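You operate a simulated robot arm through the tools that you are given. There is no shell and no other tool.

Carry out the task below with a simulated robot arm. There is one attempt and no reset: what you move stays moved.

Task
Put things in order on the top of the packing bench. At the end: the silver yellow-band valve stands on top of the white orange-tab sheet; the damping beaker is on the purple salt box; the grey tape applicator stands where the damping beaker stood; the white cloth stands where the grey tape applicator stood; whatever was shut is shut again. Leave all else as you found it, and nothing knocked over. Set down upright: damping beaker.

The check looks at the end state, three seconds after you hand in, the way a careful person would. Anything else that was tipped, shoved, dropped, spilled or broken makes it a failure. Flat cloth is picked up by pressing the open fingertips on it (5 to 10 N) and closing them slowly along it; thin cloth reads only 2 to 8 mm in the jaws.

Robot
A 7-joint arm with a two-finger parallel gripper, fixed in place. Base frame: the origin is on the floor under the middle of its stand, x ahead of it, y to its left, z up; the work surface is at about z = 0.8. Units: m, degrees, N and s.
With the tool pointing down near the work surface it reaches from about 0.1 to 0.66 m from the base axis. Its first joint turns from -66.0 to 66.0 degrees. Payload 1.57 kg.
Tool frame: the origin (TCP) lies between the finger pads and is the grasp point; the fingertips stand 0.03 m ahead of it; z points along the fingers, y is the line along which they close. The gripper opens to 0.08 m. The fingers are 0.017 m wide and 0.012 m thick; the gripper's body (0.04 by 0.082 m) begins 0.08 m behind the TCP.
Orientation is that of the tool frame in the base frame, as a unit quaternion [w, x, y, z]. With the fingers straight down and closing along the base's y, the tool's x points along the base's -x, its y along +y and its z along -z.

Tools
- The arm moves only by the tool arm_command. Its argument "targets" is one flat list of numbers, 7 for each row, row after row: the turn, a rotation vector about the tool's x, y, z in degrees, then the shift along the tool's x, y, z in m, then the opening, from 0 (shut) to 1 (fully open). In form: [rx, ry, rz, x, y, z, grip, rx, ry, rz, x, y, z, grip, ...]. A call has 1 to 20 rows; each row shifts and turns the commanded pose from where the row before left it, along the tool's axes as they then stand. Rows are played at 5 a second. More than 0.05 m and 8.6 degrees between two rows, or a gripper value outside its range, and nothing of the call is played. A pose out of reach is approached as far as the arm can. The call stops where the force on the tool passes 40 N (or 10 N more than at its start, if that is more) or the arm is blocked; 0.2 s more then pass. The fingers move at their own pace (about 0.072 m/s each) and stop on an object; they squeeze with about 24 N. The grip force told is the motor's: it shows also when the fingers shut on nothing. Time passes only in rows, and 0.2 s behind the last, so rows that do not move let the fingers close. The reply holds the time, the measured pose of the TCP, the force on the tool along the base axes, the opening and the grip force, in the units named above and with some noise, with the torque about the TCP (base axes, N m) and any sound that the robot's microphone picked up.
- Cameras (640 x 400 px; columns grow to the right, rows downward): "scene" is fixed at [0.0775, 0.4672, 1.4141]; the picture's right is [-0.37, -0.93, 0.00], its down [-0.62, 0.25, -0.74] and it looks along [0.69, -0.27, -0.67] (base axes); focal length 326 px, centre (320, 200). "wrist" rides on the gripper at [0.072, -0.007, -0.122] in the tool frame; the picture's right is [0.09, 1.00, 0.00], its down [-0.84, 0.08, -0.54] and it looks along [-0.54, 0.05, 0.84] (tool axes); focal length 238 px, centre (320, 200). There is no depth. A picture from a camera that has moved, and an enlarged one, comes with that camera's place and axes in the base frame and with its lens.
- grab_frame(camera): a new picture of that camera. The clock stands still meanwhile.
- inspect(camera, box): a new picture of the part [left, top, right, bottom] of that camera's present view, enlarged. The clock stands still meanwhile.
- finish_job(): hands the job in; it is judged then, once.

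Places have to be worked out from the pictures, the camera data and where the tool is seen. Open the gripper and draw the arm clear of the work before you hand the job in, unless the task says otherwise.

The tools are called after "Request:" by a JSON object that holds its "fn" and its "kwargs". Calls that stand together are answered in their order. arm_command: Moves the arm, as the interface text tells. Its arguments: {"type":"object","properties":{"targets":{"type":"array"}},"required":["targets"]} The other tools are called the same way: grab_frame (camera) takes a picture; inspect (camera, box) takes an enlarged picture of a part of a camera's view; finish_job () hands the job in.

At the start:

```text
t: 0.0
ee_pos: [0.3409, 0.2472, 1.186]
tcp_rot: [0.0, 0.0, 1.0, -0.001]
ft_force: [-0.3, 0.3, 0.9]
ft_torque: [0.0, 0.0, 0.01]
width: 0.0802
grip_force: 0.0
```

scene: 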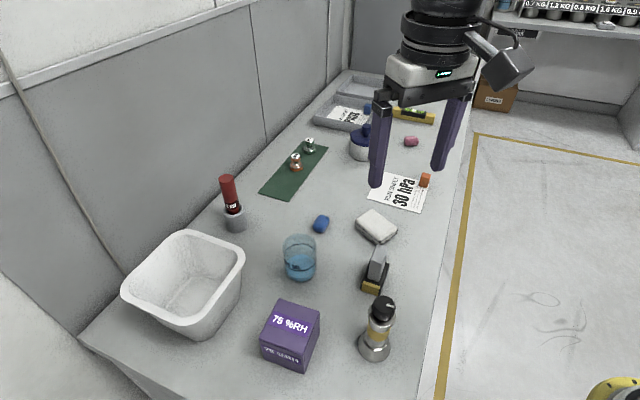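
wrist: 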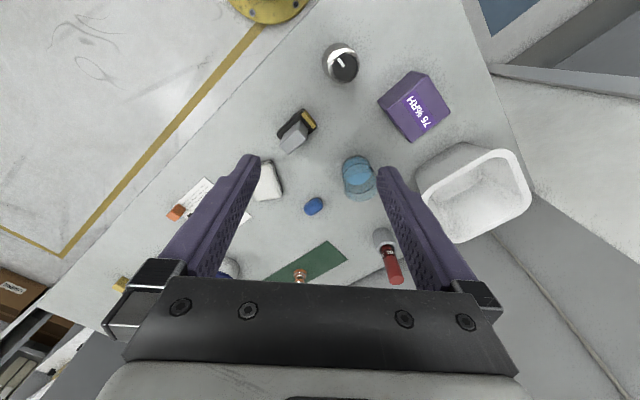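

I start by looking closely at the objects in the scene and wrist views before moving anything.

Request:
{"fn": "inspect", "kwargs": {"camera": "scene", "box": [220, 180, 440, 400]}}

Request:
{"fn": "inspect", "kwargs": {"camera": "scene", "box": [240, 60, 480, 230]}}

Request:
{"fn": "inspect", "kwargs": {"camera": "wrist", "box": [230, 30, 540, 270]}}

Request:
{"fn": "inspect", "kwargs": {"camera": "scene", "box": [100, 150, 260, 350]}}

```text
1.82 times, centred on (330, 290) of scene
camera zoom: at [0.0775, 0.4672, 1.4141], right [-0.37, -0.93, 0.0], down [-0.62, 0.25, -0.74], along [0.69, -0.27, -0.67], focal length 592 px, centre (302, 36)
```

zoom: 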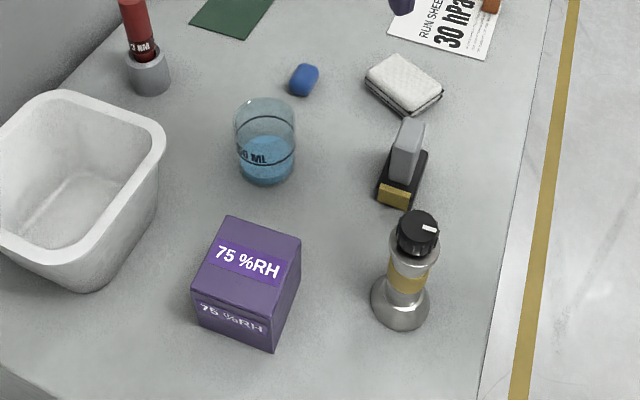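

```text
2.35 times, centred on (360, 145) of scene
camera zoom: at [0.0775, 0.4672, 1.4141], right [-0.37, -0.93, 0.0], down [-0.62, 0.25, -0.74], along [0.69, -0.27, -0.67], focal length 767 px, centre (226, 329)
```

zoom: 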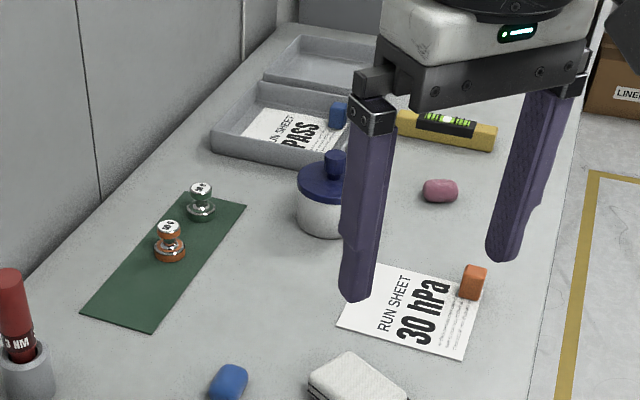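

```text
1.67 times, centred on (385, 150) of wrist
camera zoom: at [0.2686, 0.2413, 1.3086], right [-0.09, 1.0, 0.0], down [0.84, 0.08, 0.54], along [0.54, 0.05, -0.84], focal length 397 px, centre (212, 283)
```

zoom: 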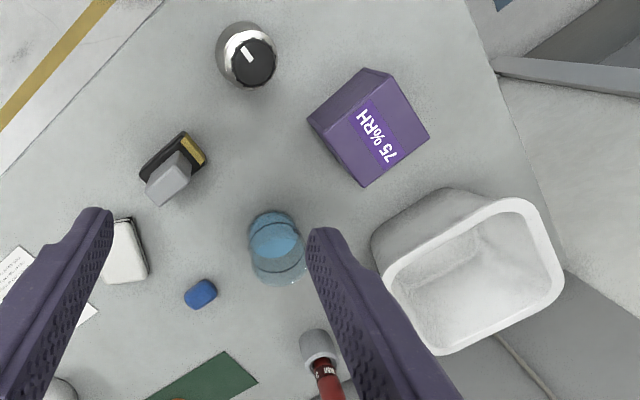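

```text
2.00 times, centred on (180, 250) of scene
camera zoom: at [0.0775, 0.4672, 1.4141], right [-0.37, -0.93, 0.0], down [-0.62, 0.25, -0.74], along [0.69, -0.27, -0.67], focal length 652 px, centre (600, 100)
```

zoom: 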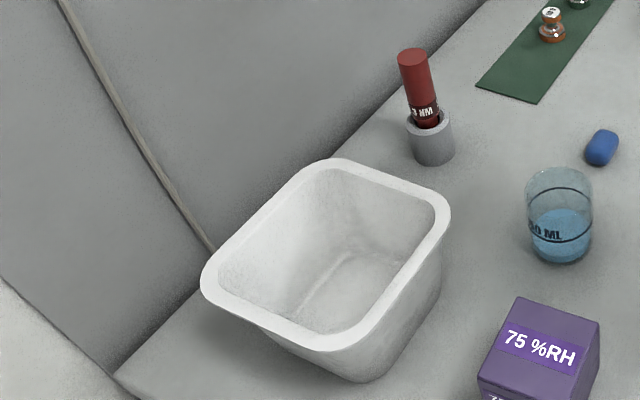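

The valve appears at about (0.29, 0.275), the beaker at (0.50, 0.35), and the sheet's near corner at about (0.56, -0.015). I'll move the arm back to a better viewing spot for the valve, box and applicator.

Request:
{"fn": "arm_command", "kwargs": {"targets": [0, 0, 0, 0.03525, 0.01325, 0.0215, 1, 0, 0, 0, 0.03525, 0.01325, 0.0215, 1, 0, 0, 0, 0.03525, 0.01325, 0.0215, 1, 0, 0, 0, 0.03525, 0.01325, 0.0215, 1, 0, 0, 0, 0, 0, 0, 1]}}

Request:
{"fn": "grab_frame", "kwargs": {"camera": "wrist"}}

Request:
{"fn": "grab_frame", "kwargs": {"camera": "scene"}}

```text
t: 1.2
ee_pos: [0.1999, 0.2995, 1.1]
tcp_rot: [-0.001, 0.0, 1.0, 0.0]
ft_force: [-0.4, -0.4, -1.2]
ft_torque: [-0.01, -0.02, 0.0]
width: 0.0801
grip_force: 0.0
```

```text
taken
camera wrist: at [0.1279, 0.294, 1.2225], right [-0.09, 1.0, 0.0], down [0.84, 0.08, 0.54], along [0.54, 0.05, -0.84], focal length 238 px, centre (320, 200)
```

wrist: 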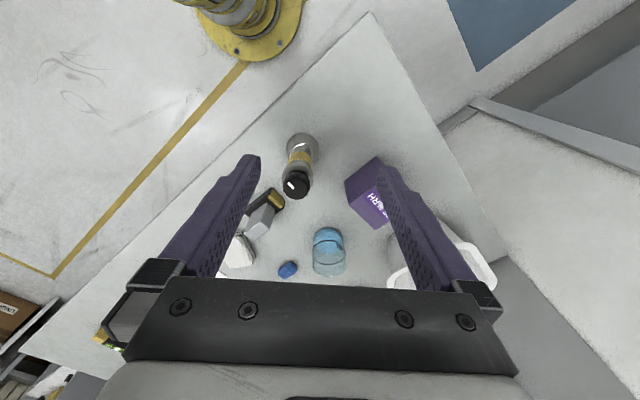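

```text
taken
```

scene: 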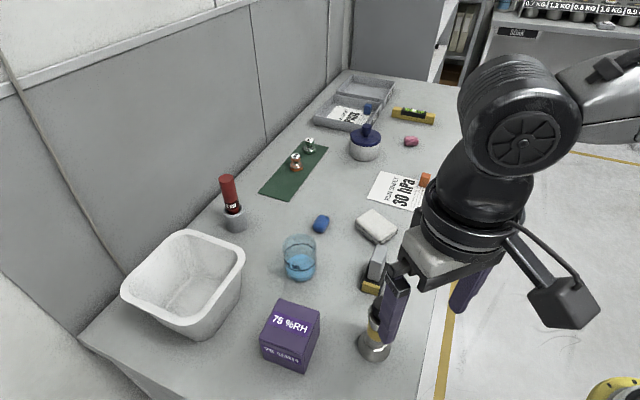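

The valve stands clear of its neighbours. I'll zoom on it and on the others in this view.

Request:
{"fn": "inspect", "kwargs": {"camera": "wrist", "box": [220, 110, 420, 290]}}

Request:
{"fn": "inspect", "kwargs": {"camera": "scene", "box": [310, 90, 450, 250]}}

```text
2.22 times, centred on (320, 200) of wrist
camera zoom: at [0.1279, 0.294, 1.2225], right [-0.09, 1.0, 0.0], down [0.84, 0.08, 0.54], along [0.54, 0.05, -0.84], focal length 530 px, centre (320, 200)
```

zoom: 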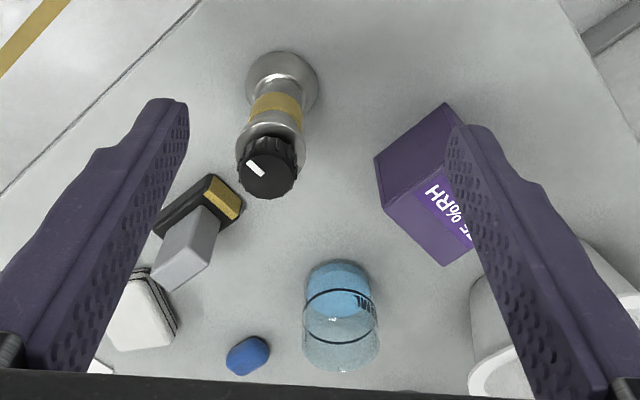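

```text
2.50 times, centred on (380, 170) of scene
camera zoom: at [0.0774, 0.4672, 1.4141], right [-0.37, -0.93, 0.0], down [-0.62, 0.25, -0.74], along [0.69, -0.27, -0.67], focal length 815 px, centre (170, 275)
```

zoom: 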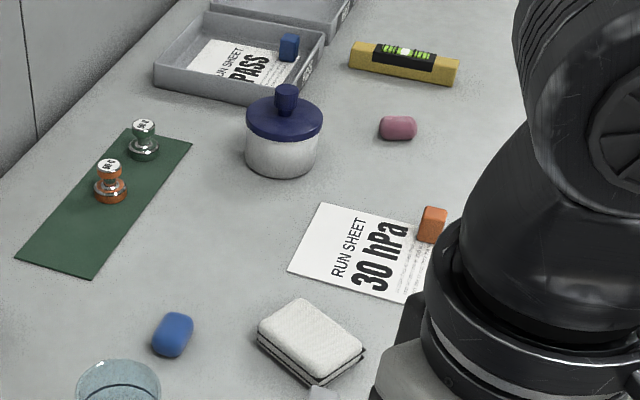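

The valve is about 0.15 m tall with a yellow band, an upper flange and a knob. Next I'll view the sheet, cloth and applicator from closer, and get an unobstructed scene look at the valve.

Request:
{"fn": "arm_command", "kwargs": {"targets": [0, 0, 0, -0.0314, -0.0357, 0, 1, 0, 0, 0, -0.0314, -0.0357, 0, 1, 0, 0, 0, -0.0314, -0.0357, 0, 1, 0, 0, 0, -0.0314, -0.0357, 0, 1, 0, 0, 0, -0.0314, -0.0357, 0, 1, 0, 0, 0, -0.0314, -0.0357, 0, 1, 0, 0, 0, -0.0314, -0.0357, 0, 1, 0, 0, 0, 0, 0, 0, 1]}}

Request:
{"fn": "grab_frame", "kwargs": {"camera": "wrist"}}

Request:
{"fn": "inspect", "kwargs": {"camera": "scene", "box": [330, 240, 430, 370]}}

Request:
{"fn": "inspect", "kwargs": {"camera": "scene", "box": [250, 220, 350, 380]}}

```text
t: 3.0
ee_pos: [0.4195, 0.0482, 1.0985]
tcp_rot: [0.0, -0.001, 1.0, 0.0]
ft_force: [0.0, 0.5, -0.2]
ft_torque: [0.06, 0.01, 0.02]
width: 0.0798
grip_force: 0.1
```

```text
taken
camera wrist: at [0.3482, 0.0427, 1.222], right [-0.09, 1.0, 0.0], down [0.84, 0.08, 0.54], along [0.54, 0.05, -0.84], focal length 238 px, centre (320, 200)
```

wrist: 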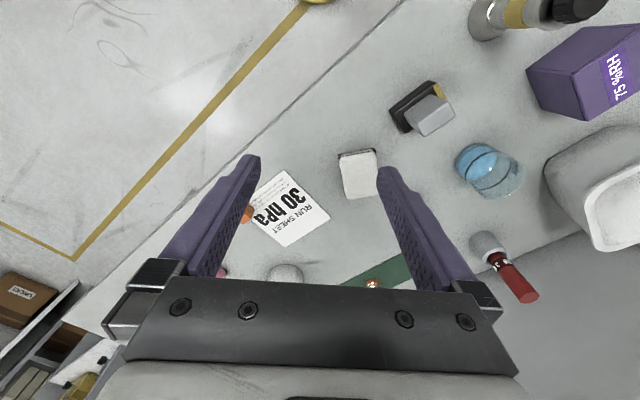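

```text
3.08 times, centred on (380, 305) of scene
camera zoom: at [0.0775, 0.4672, 1.4141], right [-0.37, -0.93, 0.0], down [-0.62, 0.25, -0.74], along [0.69, -0.27, -0.67], focal length 1003 px, centre (135, -123)
```

zoom: 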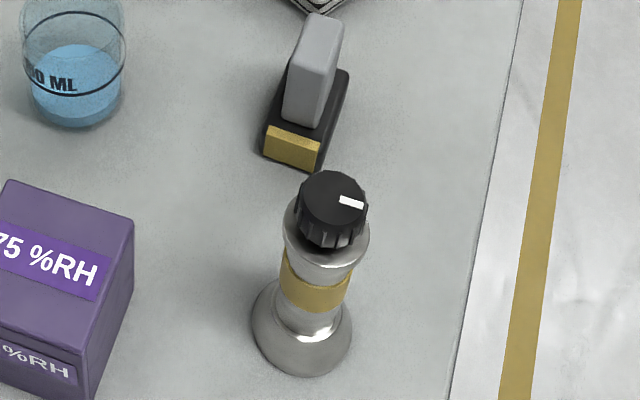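

```text
2.50 times, centred on (300, 300) of scene
camera zoom: at [0.0775, 0.4672, 1.4141], right [-0.37, -0.93, 0.0], down [-0.62, 0.25, -0.74], along [0.69, -0.27, -0.67], focal length 815 px, centre (370, -50)
```

zoom: 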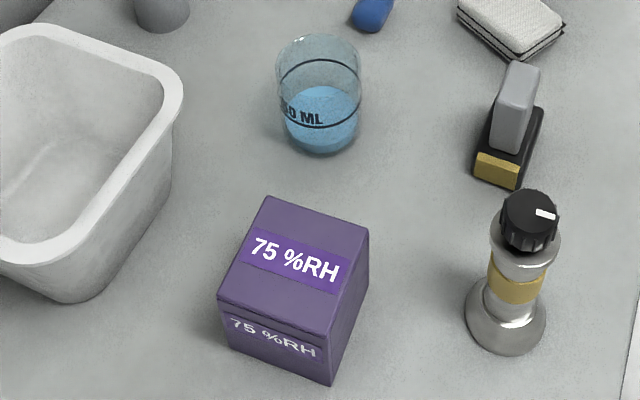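

I'll zoom in on the wrist view for the sheet, cloth, applicator and beaker.

Request:
{"fn": "inspect", "kwargs": {"camera": "wrist", "box": [230, 60, 390, 260]}}

Request:
{"fn": "inspect", "kwargs": {"camera": "wrist", "box": [330, 60, 540, 220]}}

Request:
{"fn": "inspect", "kwargs": {"camera": "scene", "box": [340, 150, 450, 300]}}

```text
2.00 times, centred on (310, 160) of wrist
camera zoom: at [0.3482, 0.0427, 1.222], right [-0.09, 1.0, 0.0], down [0.84, 0.08, 0.54], along [0.54, 0.05, -0.84], focal length 477 px, centre (340, 280)
```

zoom: 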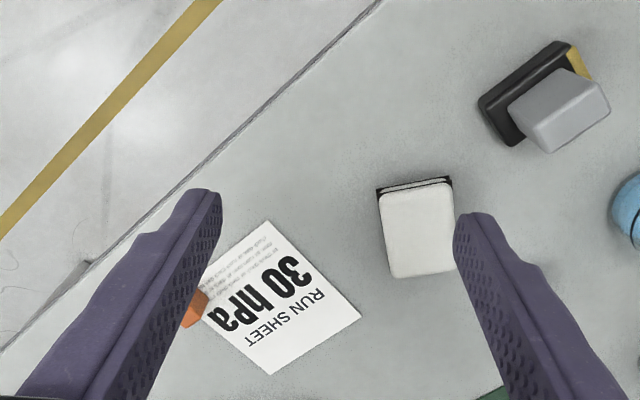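

```text
2.50 times, centred on (435, 140) of wrist
camera zoom: at [0.3482, 0.0427, 1.222], right [-0.09, 1.0, 0.0], down [0.84, 0.08, 0.54], along [0.54, 0.05, -0.84], focal length 596 px, centre (32, 350)
```

zoom: 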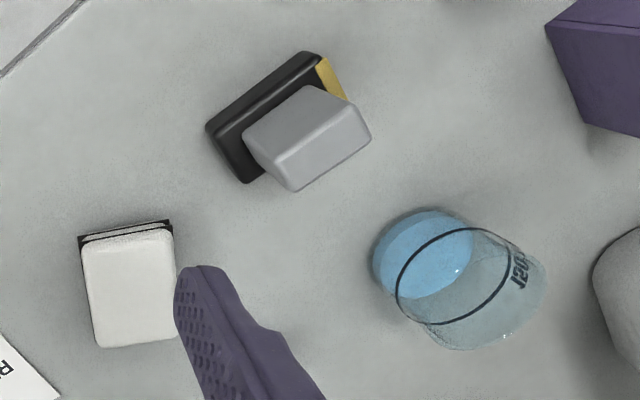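

```text
2.67 times, centred on (395, 225) of scene
camera zoom: at [0.0775, 0.4672, 1.4141], right [-0.37, -0.93, 0.0], down [-0.62, 0.25, -0.74], along [0.69, -0.27, -0.67], focal length 869 px, centre (120, 133)
```

zoom: 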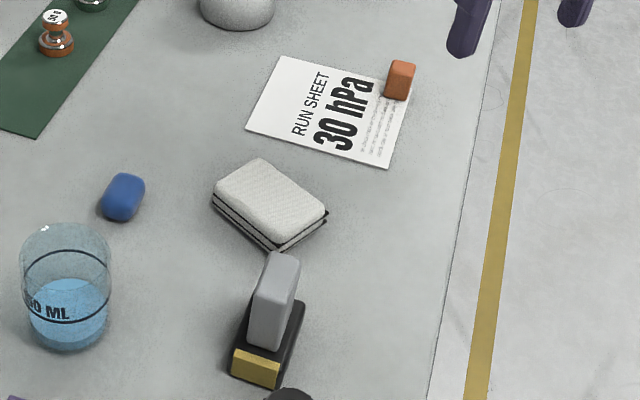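

The sheet's corners work out to about (0.559,-0.012), (0.663,0.094), (0.760,-0.004) and (0.655,-0.109). The valve goes to about (0.635,-0.005) on it. I'll move above the valve and check alignment.

Request:
{"fn": "arm_command", "kwargs": {"targets": [0, 0, 0, 0.0213, 0.0378, 0, 1, 0, 0, 0, 0.0213, 0.0378, 0, 1, 0, 0, 0, 0.0213, 0.0378, 0, 1, 0, 0, 0, 0.0213, 0.0378, 0, 1, 0, 0, 0, 0.0213, 0.0378, 0, 1, 0, 0, 0, 0.0213, 0.0378, 0, 1, 0, 0, 0, 0, 0, 0.03, 1, 0, 0, 0, 0, 0, 0, 1]}}

Request:
{"fn": "grab_frame", "kwargs": {"camera": "wrist"}}

Request:
{"fn": "grab_frame", "kwargs": {"camera": "scene"}}

```text
t: 4.8
ee_pos: [0.2909, 0.2774, 1.0702]
tcp_rot: [0.001, 0.0, 1.0, 0.0]
ft_force: [-0.8, 0.1, 0.2]
ft_torque: [0.0, -0.02, -0.03]
width: 0.0801
grip_force: 0.1
```

```text
taken
camera wrist: at [0.2187, 0.2723, 1.1937], right [-0.09, 1.0, 0.0], down [0.84, 0.08, 0.54], along [0.54, 0.05, -0.84], focal length 238 px, centre (320, 200)
```

wrist: 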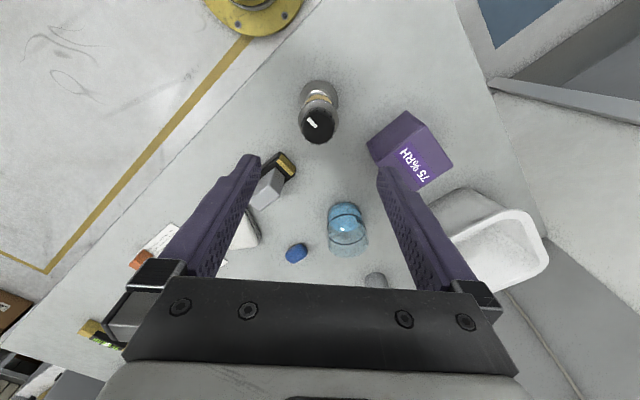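

```text
taken
```

scene: 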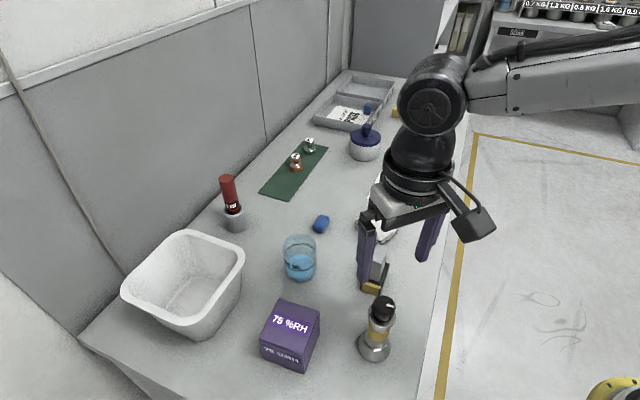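

I'll zoom on the valve, the box and the beaker from here to refine their coordinates.

Request:
{"fn": "inspect", "kwargs": {"camera": "wrist", "box": [260, 60, 380, 160]}}

Request:
{"fn": "inspect", "kwargs": {"camera": "wrist", "box": [300, 90, 480, 270]}}

```text
4.00 times, centred on (320, 110) of wrist
camera zoom: at [0.2187, 0.2723, 1.1937], right [-0.09, 1.0, 0.0], down [0.84, 0.08, 0.54], along [0.54, 0.05, -0.84], focal length 953 px, centre (320, 560)
```

zoom: 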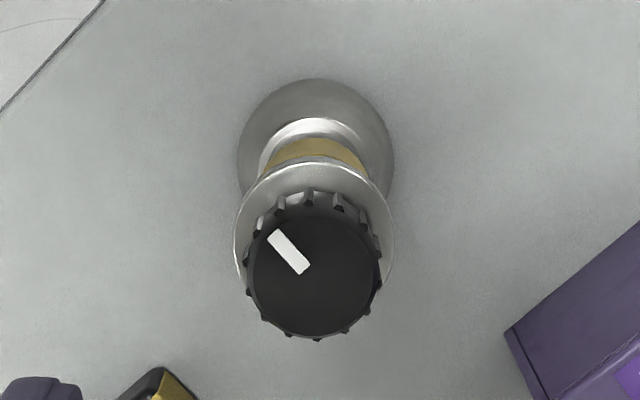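

```text
2.22 times, centred on (390, 180) of wrist
camera zoom: at [0.2187, 0.2723, 1.1937], right [-0.09, 1.0, 0.0], down [0.84, 0.08, 0.54], along [0.54, 0.05, -0.84], focal length 530 px, centre (164, 244)
```

zoom: 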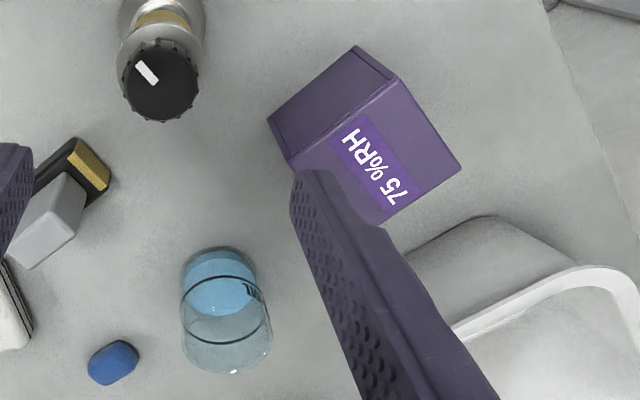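

Refined: the valve axis is at (0.287, 0.277) with its top at 0.957 and a 46 mm flange near z 0.915. The salt box centre is at (0.346, 0.420) with its top at about 0.882. I'll descend around the valve to grip it at the flange.

Request:
{"fn": "arm_command", "kwargs": {"targets": [0, 0, 0, 0.0045, 0, 0, 1, 0, 0, 0, 0, 0, 0.03, 1, 0, 0, 0, 0, 0, 0.03, 1, 0, 0, 0, 0, 0, 0.03, 1, 0, 0, 0, 0, 0, 0.03, 1, 0, 0, 0, 0, 0, 0.025, 1, 0, 0, 0, 0, 0, 0.021, 1, 0, 0, 0, 0, 0, 0, 1]}}

Request:
{"fn": "grab_frame", "kwargs": {"camera": "wrist"}}

Request:
{"fn": "inspect", "kwargs": {"camera": "scene", "box": [330, 200, 450, 380]}}

```text
t: 6.6
ee_pos: [0.2878, 0.2754, 0.9035]
tcp_rot: [0.0, 0.001, 1.0, 0.0]
ft_force: [-0.3, 0.2, 0.2]
ft_torque: [0.01, 0.0, 0.02]
width: 0.0798
grip_force: 0.0
```

```text
taken
camera wrist: at [0.2151, 0.2699, 1.0258], right [-0.09, 1.0, 0.0], down [0.84, 0.08, 0.54], along [0.54, 0.05, -0.84], focal length 238 px, centre (320, 200)
```

wrist: 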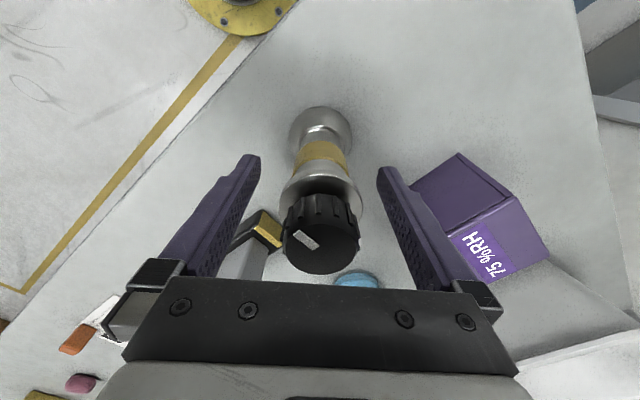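

```text
2.22 times, centred on (390, 290) of scene
camera zoom: at [0.0775, 0.4672, 1.4141], right [-0.37, -0.93, 0.0], down [-0.62, 0.25, -0.74], along [0.69, -0.27, -0.67], focal length 724 px, centre (164, 0)
```

zoom: 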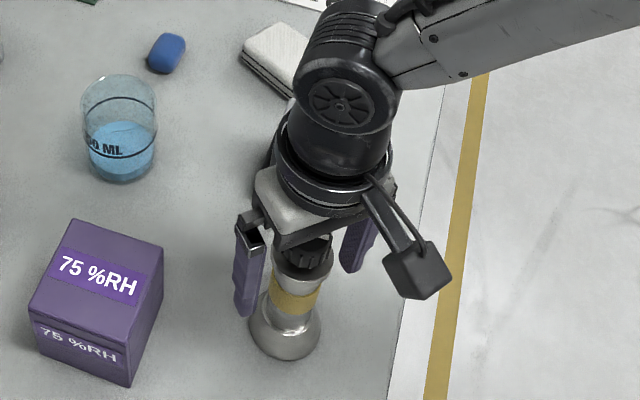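

The valve's flange is centred between the fingers. I'll close slowly on it.

Request:
{"fn": "arm_command", "kwargs": {"targets": [0, 0, 0, 0, 0, 0, 0.75, 0, 0, 0, 0, 0, 0, 0.65, 0, 0, 0, 0, 0, 0, 0.6, 0, 0, 0, 0, 0, 0, 0.55, 0, 0, 0, 0, 0, 0, 0.5, 0, 0, 0, 0, 0, 0, 0.4, 0, 0, 0, 0, 0, 0, 0.2, 0, 0, 0, 0, 0, 0, 0, 0, 0, 0, 0, 0, 0, 0]}}

Request:
{"fn": "grab_frame", "kwargs": {"camera": "wrist"}}

```text
t: 8.6
ee_pos: [0.2877, 0.2745, 0.9034]
tcp_rot: [-0.001, 0.0, 1.0, 0.001]
ft_force: [0.5, 2.4, 0.0]
ft_torque: [-0.01, 0.0, 0.04]
width: 0.0353
grip_force: 24.3
```

```text
taken
camera wrist: at [0.2152, 0.27, 1.0262], right [-0.09, 1.0, 0.0], down [0.84, 0.08, 0.54], along [0.54, 0.05, -0.84], focal length 238 px, centre (320, 200)
```

wrist: 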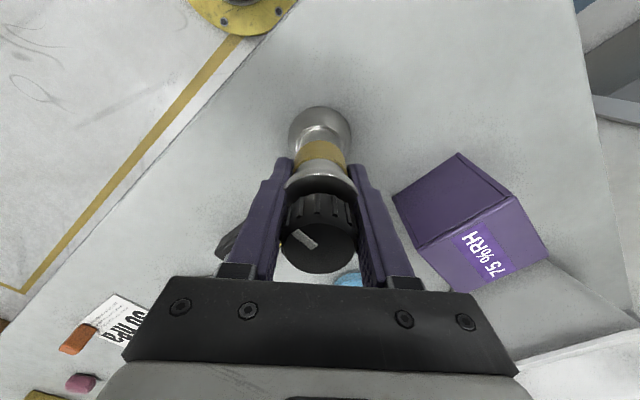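

Gripped at 35 mm with 24 N. I'll lift a little to check the hold.

Request:
{"fn": "arm_command", "kwargs": {"targets": [0, 0, 0, 0, 0, -0.01, 0, 0, 0, 0, 0, 0, -0.015, 0, 0, 0, 0, 0, 0, -0.02, 0, 0, 0, 0, 0, 0, -0.02, 0, 0, 0, 0, 0, 0, 0, 0, 0, 0, 0, 0, 0, 0, 0]}}

Request:
{"fn": "grab_frame", "kwargs": {"camera": "wrist"}}

Request:
{"fn": "inspect", "kwargs": {"camera": "scene", "box": [330, 200, 450, 380]}}

```text
t: 10.0
ee_pos: [0.2866, 0.2764, 0.9692]
tcp_rot: [0.001, 0.0, 1.0, 0.001]
ft_force: [0.5, 0.2, -3.2]
ft_torque: [-0.02, 0.0, 0.01]
width: 0.0351
grip_force: 23.4
```

```text
taken
camera wrist: at [0.2153, 0.2703, 1.0922], right [-0.09, 1.0, 0.0], down [0.84, 0.08, 0.54], along [0.54, 0.05, -0.84], focal length 238 px, centre (320, 200)
```

wrist: 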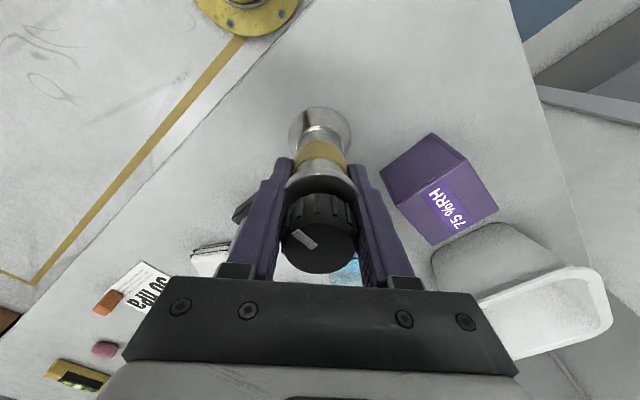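

```text
2.22 times, centred on (390, 290) of scene
camera zoom: at [0.0775, 0.4672, 1.4141], right [-0.37, -0.93, 0.0], down [-0.62, 0.25, -0.74], along [0.69, -0.27, -0.67], focal length 724 px, centre (164, 0)
```

zoom: 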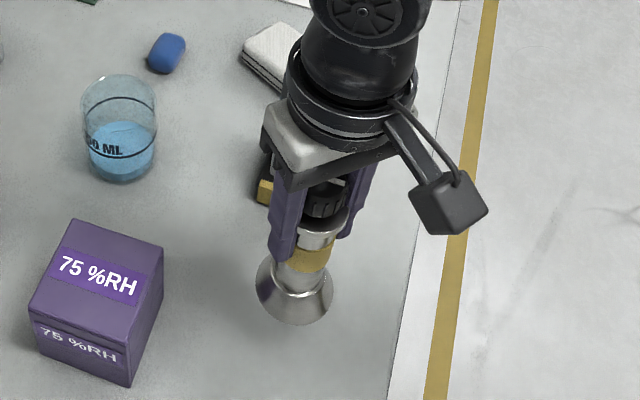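

The valve is held, hanging upright, at about 0.33 kg. I'll raise it and carry it over toward the sheet.

Request:
{"fn": "arm_command", "kwargs": {"targets": [0, 0, 0, 0, 0, -0.027, 0, 0, 0, 0, 0, 0, -0.027, 0, 0, 0, 0, 0, 0, -0.027, 0, 0, 0, 0, -0.02897, -0.02351, 0, 0, 0, 0, 0, -0.02897, -0.02351, 0, 0, 0, 0, 0, -0.02897, -0.02351, 0, 0, 0, 0, 0, -0.02897, -0.02351, 0, 0, 0, 0, 0, -0.02897, -0.02351, 0, 0, 0, 0, 0, -0.02897, -0.02351, 0, 0, 0, 0, 0, -0.02897, -0.02351, 0, 0, 0, 0, 0, -0.02897, -0.02351, 0, 0, 0, 0, 0, -0.02897, -0.02351, 0, 0, 0, 0, 0, -0.02897, -0.02351, 0, 0, 0, 0, 0, -0.02897, -0.02351, 0, 0, 0, 0, 0, -0.02897, -0.02351, 0, 0, 0, 0, 0, 0, 0, 0, 0, 0, 0, 0, 0, 0, 0, 0]}}

Request:
{"fn": "grab_frame", "kwargs": {"camera": "wrist"}}

Request:
{"fn": "grab_frame", "kwargs": {"camera": "scene"}}

```text
t: 13.6
ee_pos: [0.6151, 0.0015, 1.0471]
tcp_rot: [0.0, 0.0, 1.0, -0.001]
ft_force: [0.2, -1.2, -3.1]
ft_torque: [-0.02, -0.01, 0.0]
width: 0.0351
grip_force: 23.9
out of reach, approached as far as the arm can: row 15
```

```text
taken
camera wrist: at [0.5433, -0.0031, 1.1699], right [-0.09, 1.0, 0.0], down [0.84, 0.08, 0.54], along [0.54, 0.05, -0.84], focal length 238 px, centre (320, 200)
```

wrist: 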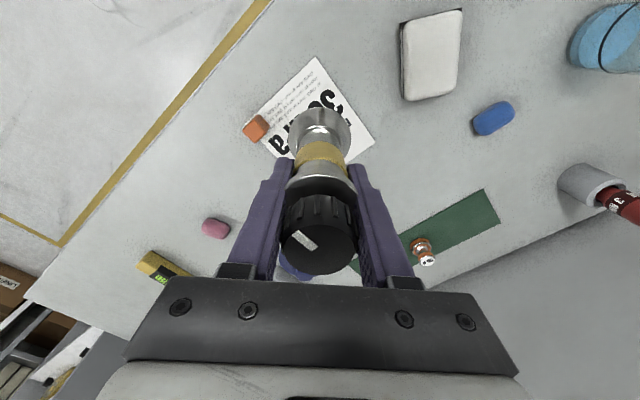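

```text
taken
```

scene: 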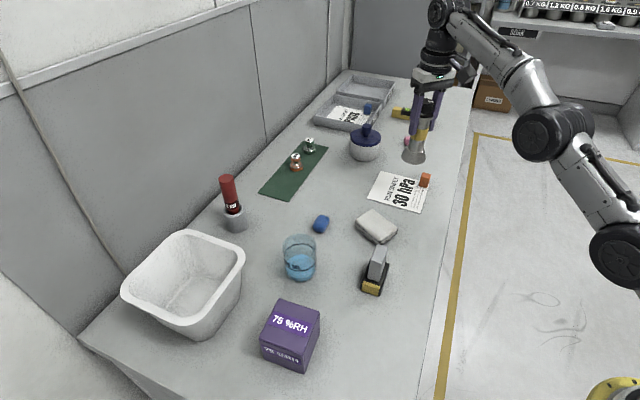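

At this height the reach ends near x=0.615, and it should lengthen lower down. I'll check the sheet and tab geometry from here before descending.

Request:
{"fn": "inspect", "kwargs": {"camera": "wrist", "box": [220, 40, 400, 180]}}

```text
2.86 times, centred on (310, 110) of wrist
camera zoom: at [0.5433, -0.0031, 1.1699], right [-0.09, 1.0, 0.0], down [0.84, 0.08, 0.54], along [0.54, 0.05, -0.84], focal length 681 px, centre (349, 457)
```

zoom: 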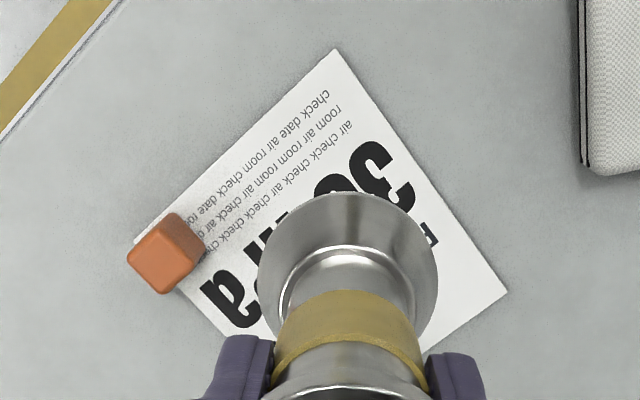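

The sheet corners are confirmed, with its centre at about (0.658,-0.006) and the tab at (0.65,-0.086). I'll descend part way and see how far out the arm gets.

Request:
{"fn": "arm_command", "kwargs": {"targets": [0, 0, 0, 0, 0, 0.03, 0, 0, 0, 0, 0, 0, 0.03, 0, 0, 0, 0, 0, 0, 0.03, 0, 0, 0, 0, 0, 0, 0.02, 0, 0, 0, 0, 0, 0, 0, 0]}}

Request:
{"fn": "grab_frame", "kwargs": {"camera": "wrist"}}

Request:
{"fn": "inspect", "kwargs": {"camera": "scene", "box": [350, 60, 470, 230]}}

```text
t: 14.8
ee_pos: [0.6145, 0.0023, 0.9368]
tcp_rot: [0.0, 0.0, 1.0, 0.001]
ft_force: [-0.7, 0.6, -3.1]
ft_torque: [0.04, -0.02, -0.02]
width: 0.0353
grip_force: 24.0
```

```text
taken
camera wrist: at [0.5434, -0.0027, 1.0586], right [-0.09, 1.0, 0.0], down [0.84, 0.08, 0.54], along [0.54, 0.05, -0.84], focal length 238 px, centre (320, 200)
```

wrist: 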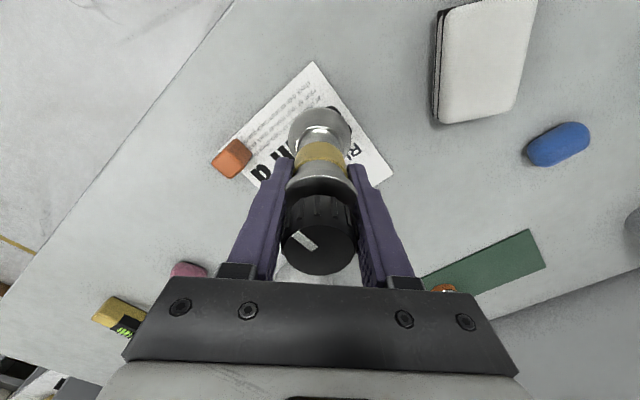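

```text
2.35 times, centred on (410, 145) of scene
camera zoom: at [0.0775, 0.4672, 1.4141], right [-0.37, -0.93, 0.0], down [-0.62, 0.25, -0.74], along [0.69, -0.27, -0.67], focal length 767 px, centre (108, 329)
```

zoom: 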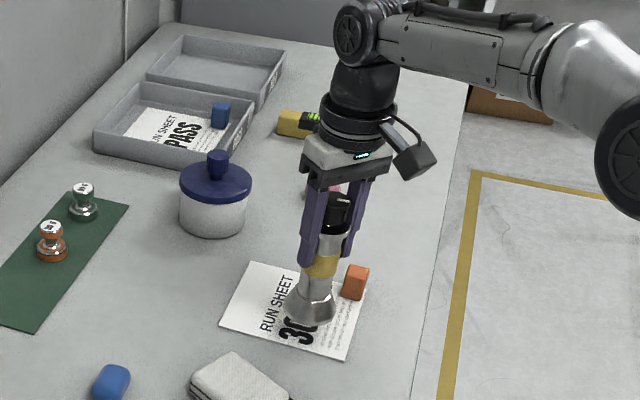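

The command was truncated to (0.615, 0.002). Down here I'll try to extend out to about (0.636,-0.003).

Request:
{"fn": "arm_command", "kwargs": {"targets": [0, 0, 0, -0.007, -0.0017, 0, 0, 0, 0, 0, -0.007, -0.0017, 0, 0, 0, 0, 0, -0.007, -0.0017, 0, 0, 0, 0, 0, 0, 0, 0, 0]}}

Request:
{"fn": "grab_frame", "kwargs": {"camera": "wrist"}}

```text
t: 15.8
ee_pos: [0.6378, -0.002, 0.9344]
tcp_rot: [0.0, 0.0, 1.0, 0.0]
ft_force: [-0.3, -0.2, -3.1]
ft_torque: [0.01, 0.01, -0.01]
width: 0.0353
grip_force: 24.1
```

```text
taken
camera wrist: at [0.5648, -0.0078, 1.0582], right [-0.09, 1.0, 0.0], down [0.84, 0.08, 0.54], along [0.54, 0.05, -0.84], focal length 238 px, centre (320, 200)
```

wrist: 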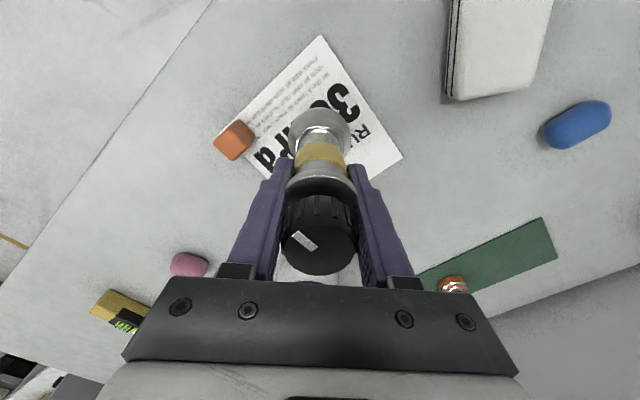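

Now at (0.638,-0.002). I'll lower toward the sheet in steps, watching the vertical force.

Request:
{"fn": "arm_command", "kwargs": {"targets": [0, 0, 0, 0, 0, 0.01, 0, 0, 0, 0, 0, 0, 0.01, 0, 0, 0, 0, 0, 0, 0.006, 0, 0, 0, 0, 0, 0, 0, 0, 0, 0, 0, 0, 0, 0, 0]}}

```text
t: 17.0
ee_pos: [0.637, -0.0025, 0.909]
tcp_rot: [0.0, 0.0, 1.0, 0.0]
ft_force: [0.1, -0.1, -3.3]
ft_torque: [-0.02, 0.02, -0.01]
width: 0.0351
grip_force: 24.0
```

Still hanging freely with z-force at -3.3. I'll lower in 1.5 mm steps.

Request:
{"fn": "arm_command", "kwargs": {"targets": [0, 0, 0, 0, 0, 0.0015, 0, 0, 0, 0, 0, 0, 0.0015, 0, 0, 0, 0, 0, 0, 0, 0, 0, 0, 0, 0, 0, 0, 0]}}

Request:
{"fn": "arm_command", "kwargs": {"targets": [0, 0, 0, 0, 0, 0.0015, 0, 0, 0, 0, 0, 0, 0, 0, 0, 0, 0, 0, 0, 0, 0]}}

Request:
{"fn": "inspect", "kwargs": {"camera": "scene", "box": [350, 80, 450, 230]}}

```text
t: 18.0
ee_pos: [0.6361, -0.004, 0.9064]
tcp_rot: [0.0, 0.0, 1.0, 0.0]
ft_force: [0.2, -0.7, -2.2]
ft_torque: [-0.01, 0.02, 0.0]
width: 0.0353
grip_force: 24.1
```

```text
t: 18.8
ee_pos: [0.6368, -0.0045, 0.9068]
tcp_rot: [0.002, 0.0, 1.0, 0.001]
ft_force: [-2.2, 1.0, 6.1]
ft_torque: [0.05, 0.3, 0.0]
width: 0.035
grip_force: 24.3
```

```text
2.67 times, centred on (400, 155) of scene
camera zoom: at [0.0773, 0.4672, 1.4141], right [-0.37, -0.93, 0.0], down [-0.62, 0.25, -0.74], along [0.69, -0.27, -0.67], focal length 869 px, centre (107, 320)
```

zoom: 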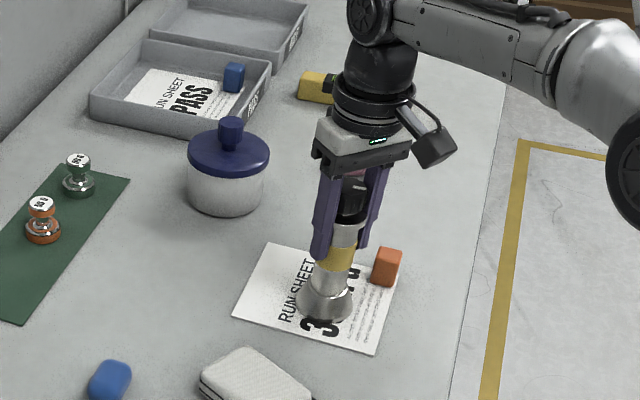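

The valve has touched down with +6 N on the sheet. I'll ease the press a touch and open the fingers gradually.

Request:
{"fn": "arm_command", "kwargs": {"targets": [0, 0, 0, 0, 0, -0.0005, 0.3, 0, 0, 0, 0, 0, 0, 0.42, 0, 0, 0, 0, 0, 0, 0.46, 0, 0, 0, 0, 0, 0, 0.5, 0, 0, 0, 0, 0, 0, 0.6, 0, 0, 0, 0, 0, 0, 0.8, 0, 0, 0, 0, 0, 0, 1, 0, 0, 0, 0, 0, 0, 1]}}

Request:
{"fn": "grab_frame", "kwargs": {"camera": "wrist"}}

Request:
{"fn": "inspect", "kwargs": {"camera": "scene", "box": [350, 80, 450, 230]}}

```text
t: 20.6
ee_pos: [0.6369, -0.0037, 0.9059]
tcp_rot: [-0.001, 0.001, 1.0, 0.0]
ft_force: [0.8, -1.2, 0.8]
ft_torque: [0.01, 0.03, 0.0]
width: 0.0801
grip_force: 0.0
```

```text
taken
camera wrist: at [0.5647, -0.0092, 1.0283], right [-0.09, 1.0, 0.0], down [0.84, 0.08, 0.54], along [0.54, 0.05, -0.84], focal length 238 px, centre (320, 200)
```

wrist: 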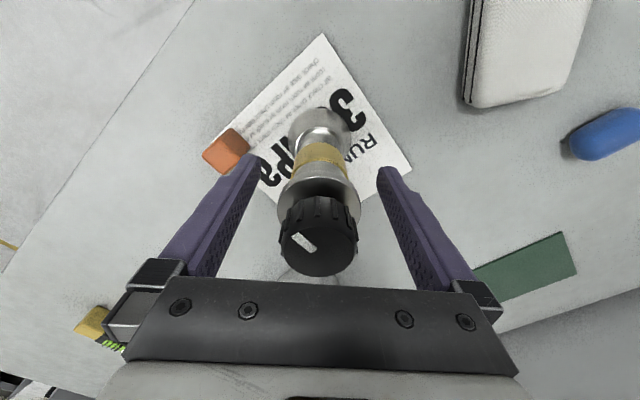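

```text
2.67 times, centred on (400, 155) of scene
camera zoom: at [0.0775, 0.4672, 1.4141], right [-0.37, -0.93, 0.0], down [-0.62, 0.25, -0.74], along [0.69, -0.27, -0.67], focal length 869 px, centre (107, 320)
```

zoom: 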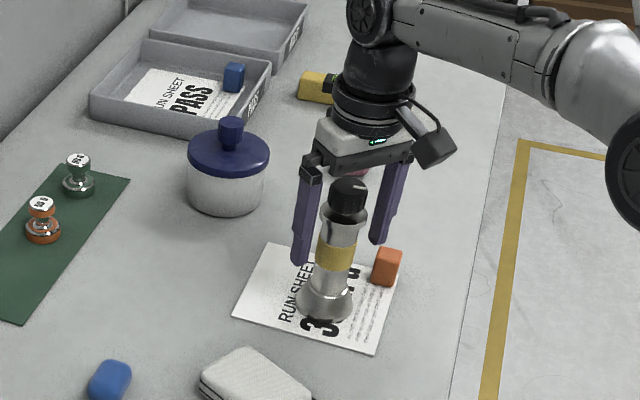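

The valve stands upright on the sheet. I'll back the arm out upward and travel to view the beaker area.

Request:
{"fn": "arm_command", "kwargs": {"targets": [0, 0, 0, 0, 0, -0.03, 1, 0, 0, 0, 0, 0, -0.03, 1, 0, 0, 0, 0.033, 0, -0.02, 1, 0, 0, 0, 0.033, 0, -0.02, 1, 0, 0, 0, 0.034, 0, -0.02, 1, 0, 0, 0, 0.0134, 0.0429, 0, 1, 0, 0, 0, 0.0134, 0.0429, 0, 1, 0, 0, 0, 0.0134, 0.0429, 0, 1, 0, 0, 0, 0.0134, 0.0429, 0, 1, 0, 0, 0, 0.0134, 0.0429, 0, 1, 0, 0, 0, 0.0134, 0.0429, 0, 1, 0, 0, 0, 0.0134, 0.0429, 0, 1, 0, 0, 0, 0.0134, 0.0429, 0, 1, 0, 0, 0, 0, 0, 0, 1]}}

Request:
{"fn": "grab_frame", "kwargs": {"camera": "wrist"}}

Request:
{"fn": "grab_frame", "kwargs": {"camera": "scene"}}

```text
t: 23.6
ee_pos: [0.4278, 0.3407, 1.0254]
tcp_rot: [0.0, 0.0, 1.0, -0.001]
ft_force: [0.6, -0.1, 0.2]
ft_torque: [0.01, 0.01, 0.0]
width: 0.08
grip_force: 0.1
```

```text
taken
camera wrist: at [0.3557, 0.3354, 1.147], right [-0.09, 1.0, 0.0], down [0.84, 0.08, 0.54], along [0.54, 0.05, -0.84], focal length 238 px, centre (320, 200)
```

wrist: 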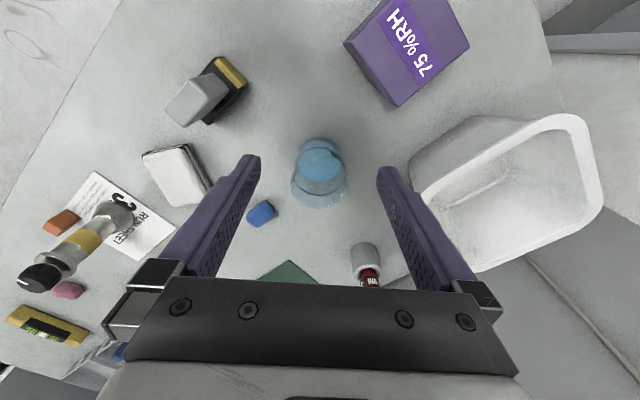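

```text
taken
```

scene: 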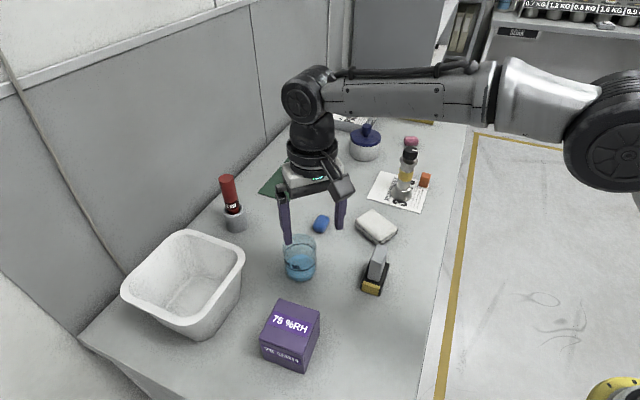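

Request:
{"fn": "inspect", "kwargs": {"camera": "wrist", "box": [260, 120, 380, 220]}}

Request:
{"fn": "inspect", "kwargs": {"camera": "wrist", "box": [130, 40, 270, 220]}}

Request:
{"fn": "inspect", "kwargs": {"camera": "wrist", "box": [320, 0, 480, 120]}}

```text
4.00 times, centred on (320, 170) of wrist
camera zoom: at [0.3557, 0.3354, 1.147], right [-0.09, 1.0, 0.0], down [0.84, 0.08, 0.54], along [0.54, 0.05, -0.84], focal length 953 px, centre (320, 320)
```

zoom: 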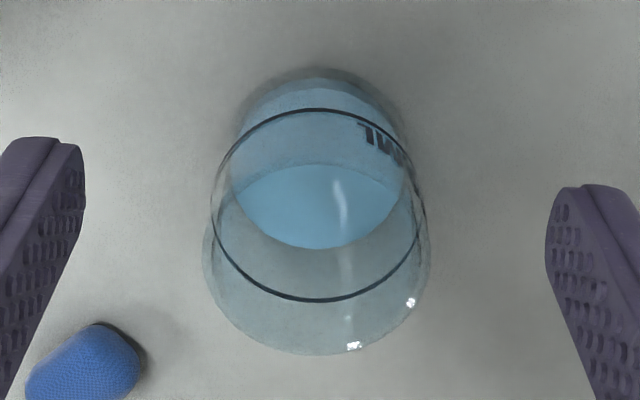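

```text
2.22 times, centred on (200, 130) of wrist
camera zoom: at [0.3557, 0.3354, 1.147], right [-0.09, 1.0, 0.0], down [0.84, 0.08, 0.54], along [0.54, 0.05, -0.84], focal length 530 px, centre (587, 356)
```

zoom: 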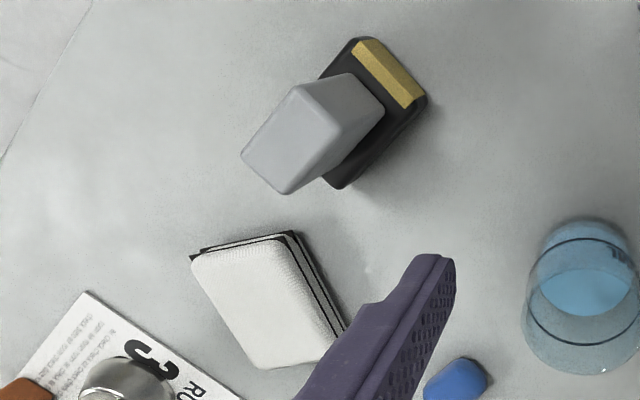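

```text
3.33 times, centred on (400, 60) of wrist
camera zoom: at [0.3557, 0.3354, 1.147], right [-0.09, 1.0, 0.0], down [0.84, 0.08, 0.54], along [0.54, 0.05, -0.84], focal length 794 px, centre (53, 667)
```

zoom: 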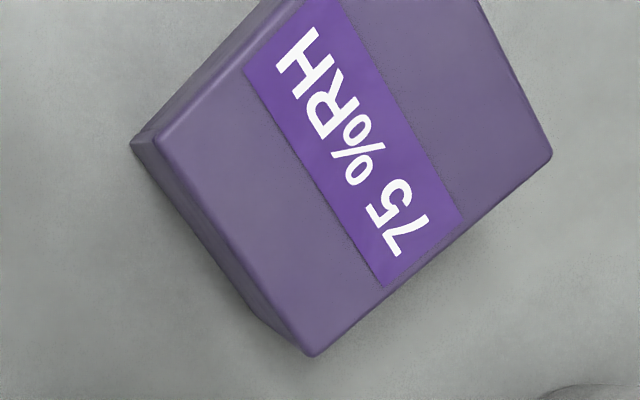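

The beaker's rim is about 74 mm wide, centred near (0.505, 0.348), with its top at about z 0.88. I'll move above it, tips just above the rim, and check the centring.

Request:
{"fn": "arm_command", "kwargs": {"targets": [0, 0, 0, -0.0257, 0.0025, 0, 1, 0, 0, 0, -0.0257, 0.0025, 0, 1, 0, 0, 0, -0.0257, 0.0025, 0, 1, 0, 0, 0, 0, 0, 0.03, 1, 0, 0, 0, 0, 0, 0.03, 1, 0, 0, 0, 0, 0, 0.025, 1, 0, 0, 0, 0, 0, 0, 1, 0, 0, 0, 0, 0, 0, 1]}}

Request:
{"fn": "grab_frame", "kwargs": {"camera": "wrist"}}

Request:
{"fn": "inspect", "kwargs": {"camera": "wrist", "box": [220, 110, 420, 260]}}

Request:
{"fn": "inspect", "kwargs": {"camera": "scene", "box": [240, 160, 360, 320]}}

```text
t: 25.4
ee_pos: [0.505, 0.3488, 0.9392]
tcp_rot: [0.0, -0.001, 1.0, 0.0]
ft_force: [0.7, 0.6, 0.1]
ft_torque: [-0.05, 0.03, -0.01]
width: 0.0799
grip_force: 0.2
```

```text
taken
camera wrist: at [0.4331, 0.343, 1.0625], right [-0.09, 1.0, 0.0], down [0.84, 0.08, 0.54], along [0.54, 0.05, -0.84], focal length 238 px, centre (320, 200)
```

wrist: 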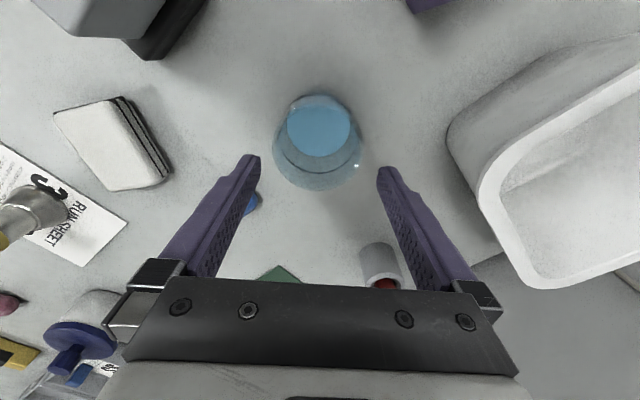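

```text
2.67 times, centred on (320, 185) of wrist
camera zoom: at [0.4331, 0.343, 1.0625], right [-0.09, 1.0, 0.0], down [0.84, 0.08, 0.54], along [0.54, 0.05, -0.84], focal length 636 px, centre (320, 240)
```

zoom: 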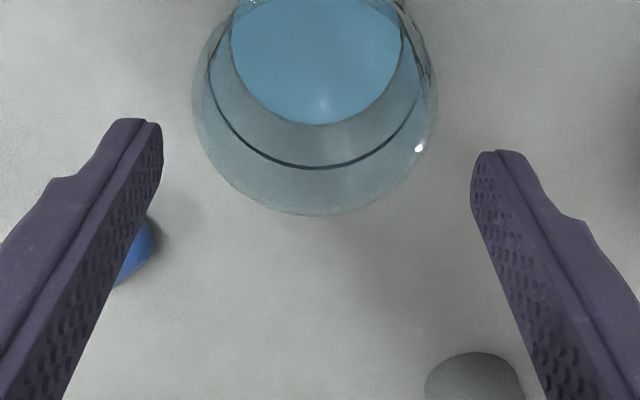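

```text
2.50 times, centred on (300, 240) of scene
camera zoom: at [0.0775, 0.4672, 1.4141], right [-0.37, -0.93, 0.0], down [-0.62, 0.25, -0.74], along [0.69, -0.27, -0.67], focal length 815 px, centre (370, 100)
```

zoom: 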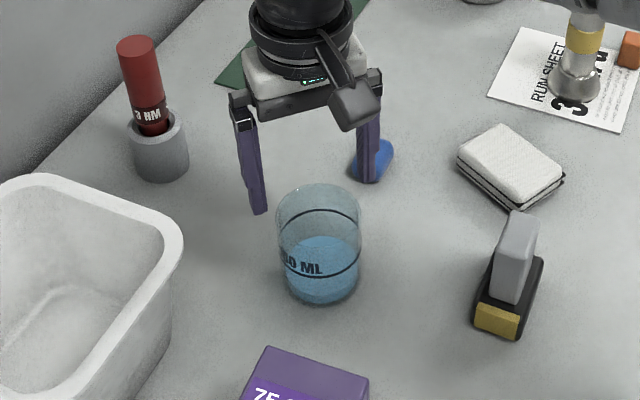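

The beaker is centred between the fingertips within a millimetre, with about 3 mm clearance each side. I'll lower the tips just past the rim and check.

Request:
{"fn": "arm_command", "kwargs": {"targets": [0, 0, 0, -0.001, -0.0005, 0.015, 1, 0, 0, 0, 0, 0, 0.015, 1, 0, 0, 0, 0, 0, 0.015, 1, 0, 0, 0, 0, 0, 0, 1]}}

Request:
{"fn": "grab_frame", "kwargs": {"camera": "wrist"}}

Request:
{"fn": "inspect", "kwargs": {"camera": "scene", "box": [240, 160, 360, 320]}}

```text
t: 26.4
ee_pos: [0.5062, 0.3466, 0.8954]
tcp_rot: [0.0, 0.0, 1.0, 0.0]
ft_force: [0.7, 0.1, 0.2]
ft_torque: [-0.01, 0.02, -0.03]
width: 0.0801
grip_force: 0.1
```

```text
taken
camera wrist: at [0.4351, 0.3409, 1.0178], right [-0.09, 1.0, 0.0], down [0.84, 0.08, 0.54], along [0.54, 0.05, -0.84], focal length 238 px, centre (320, 200)
```

wrist: 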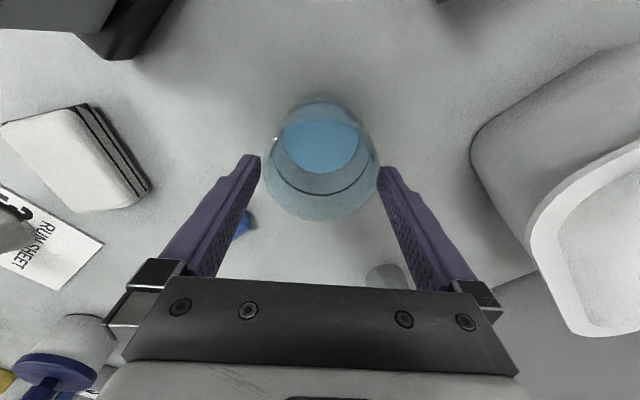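

```text
2.50 times, centred on (300, 240) of scene
camera zoom: at [0.0775, 0.4672, 1.4141], right [-0.37, -0.93, 0.0], down [-0.62, 0.25, -0.74], along [0.69, -0.27, -0.67], focal length 815 px, centre (370, 100)
```

zoom: 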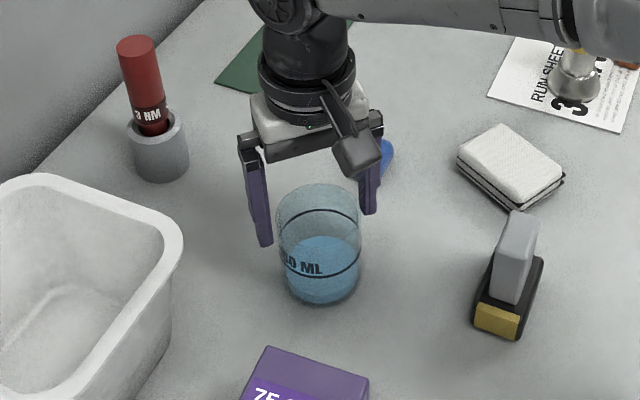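

I'll zoom to check the clearance on each side.

Request:
{"fn": "inspect", "kwargs": {"camera": "wrist", "box": [240, 80, 400, 230]}}

Request:
{"fn": "arm_command", "kwargs": {"targets": [0, 0, 0, 0, 0, 0, 1]}}

```text
2.67 times, centred on (320, 155) of wrist
camera zoom: at [0.4351, 0.3409, 1.0178], right [-0.09, 1.0, 0.0], down [0.84, 0.08, 0.54], along [0.54, 0.05, -0.84], focal length 636 px, centre (320, 320)
```

zoom: 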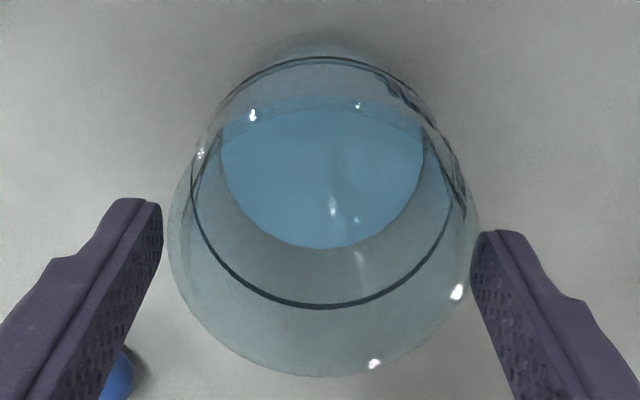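

```text
t: 26.8
ee_pos: [0.5073, 0.347, 0.8944]
tcp_rot: [0.001, 0.0, 1.0, 0.0]
ft_force: [0.3, -0.2, -0.3]
ft_torque: [-0.01, -0.01, 0.03]
width: 0.08
grip_force: 0.1
```

The rim is centred with about 2 mm clearance on each side. I'll continue straight down to grip height.

Request:
{"fn": "arm_command", "kwargs": {"targets": [0, 0, 0, 0, 0, 0.01, 1, 0, 0, 0, 0, 0, 0.01, 1, 0, 0, 0, 0, 0, 0.01, 1, 0, 0, 0, 0, 0, 0.01, 1, 0, 0, 0, 0, 0, 0.01, 1, 0, 0, 0, 0, 0, 0, 1]}}

Request:
{"fn": "inspect", "kwargs": {"camera": "wrist", "box": [220, 80, 420, 290]}}

```text
t: 28.2
ee_pos: [0.5087, 0.3471, 0.8445]
tcp_rot: [0.001, 0.0, 1.0, 0.0]
ft_force: [0.5, 0.0, 0.4]
ft_torque: [0.01, -0.02, 0.01]
width: 0.0801
grip_force: 0.1
```

```text
1.90 times, centred on (320, 185) of wrist
camera zoom: at [0.4362, 0.3414, 0.9682], right [-0.09, 1.0, 0.0], down [0.84, 0.08, 0.54], along [0.54, 0.05, -0.84], focal length 454 px, centre (320, 229)
```

zoom: 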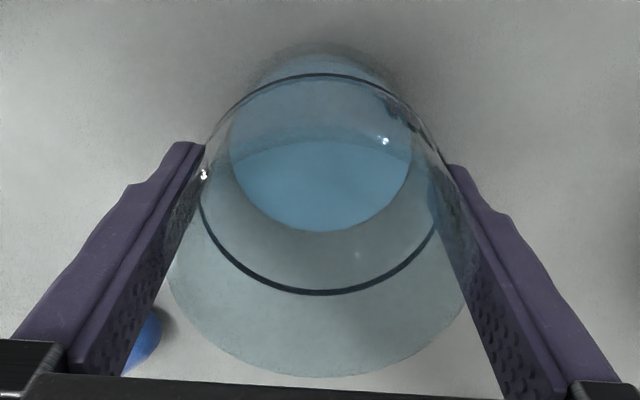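

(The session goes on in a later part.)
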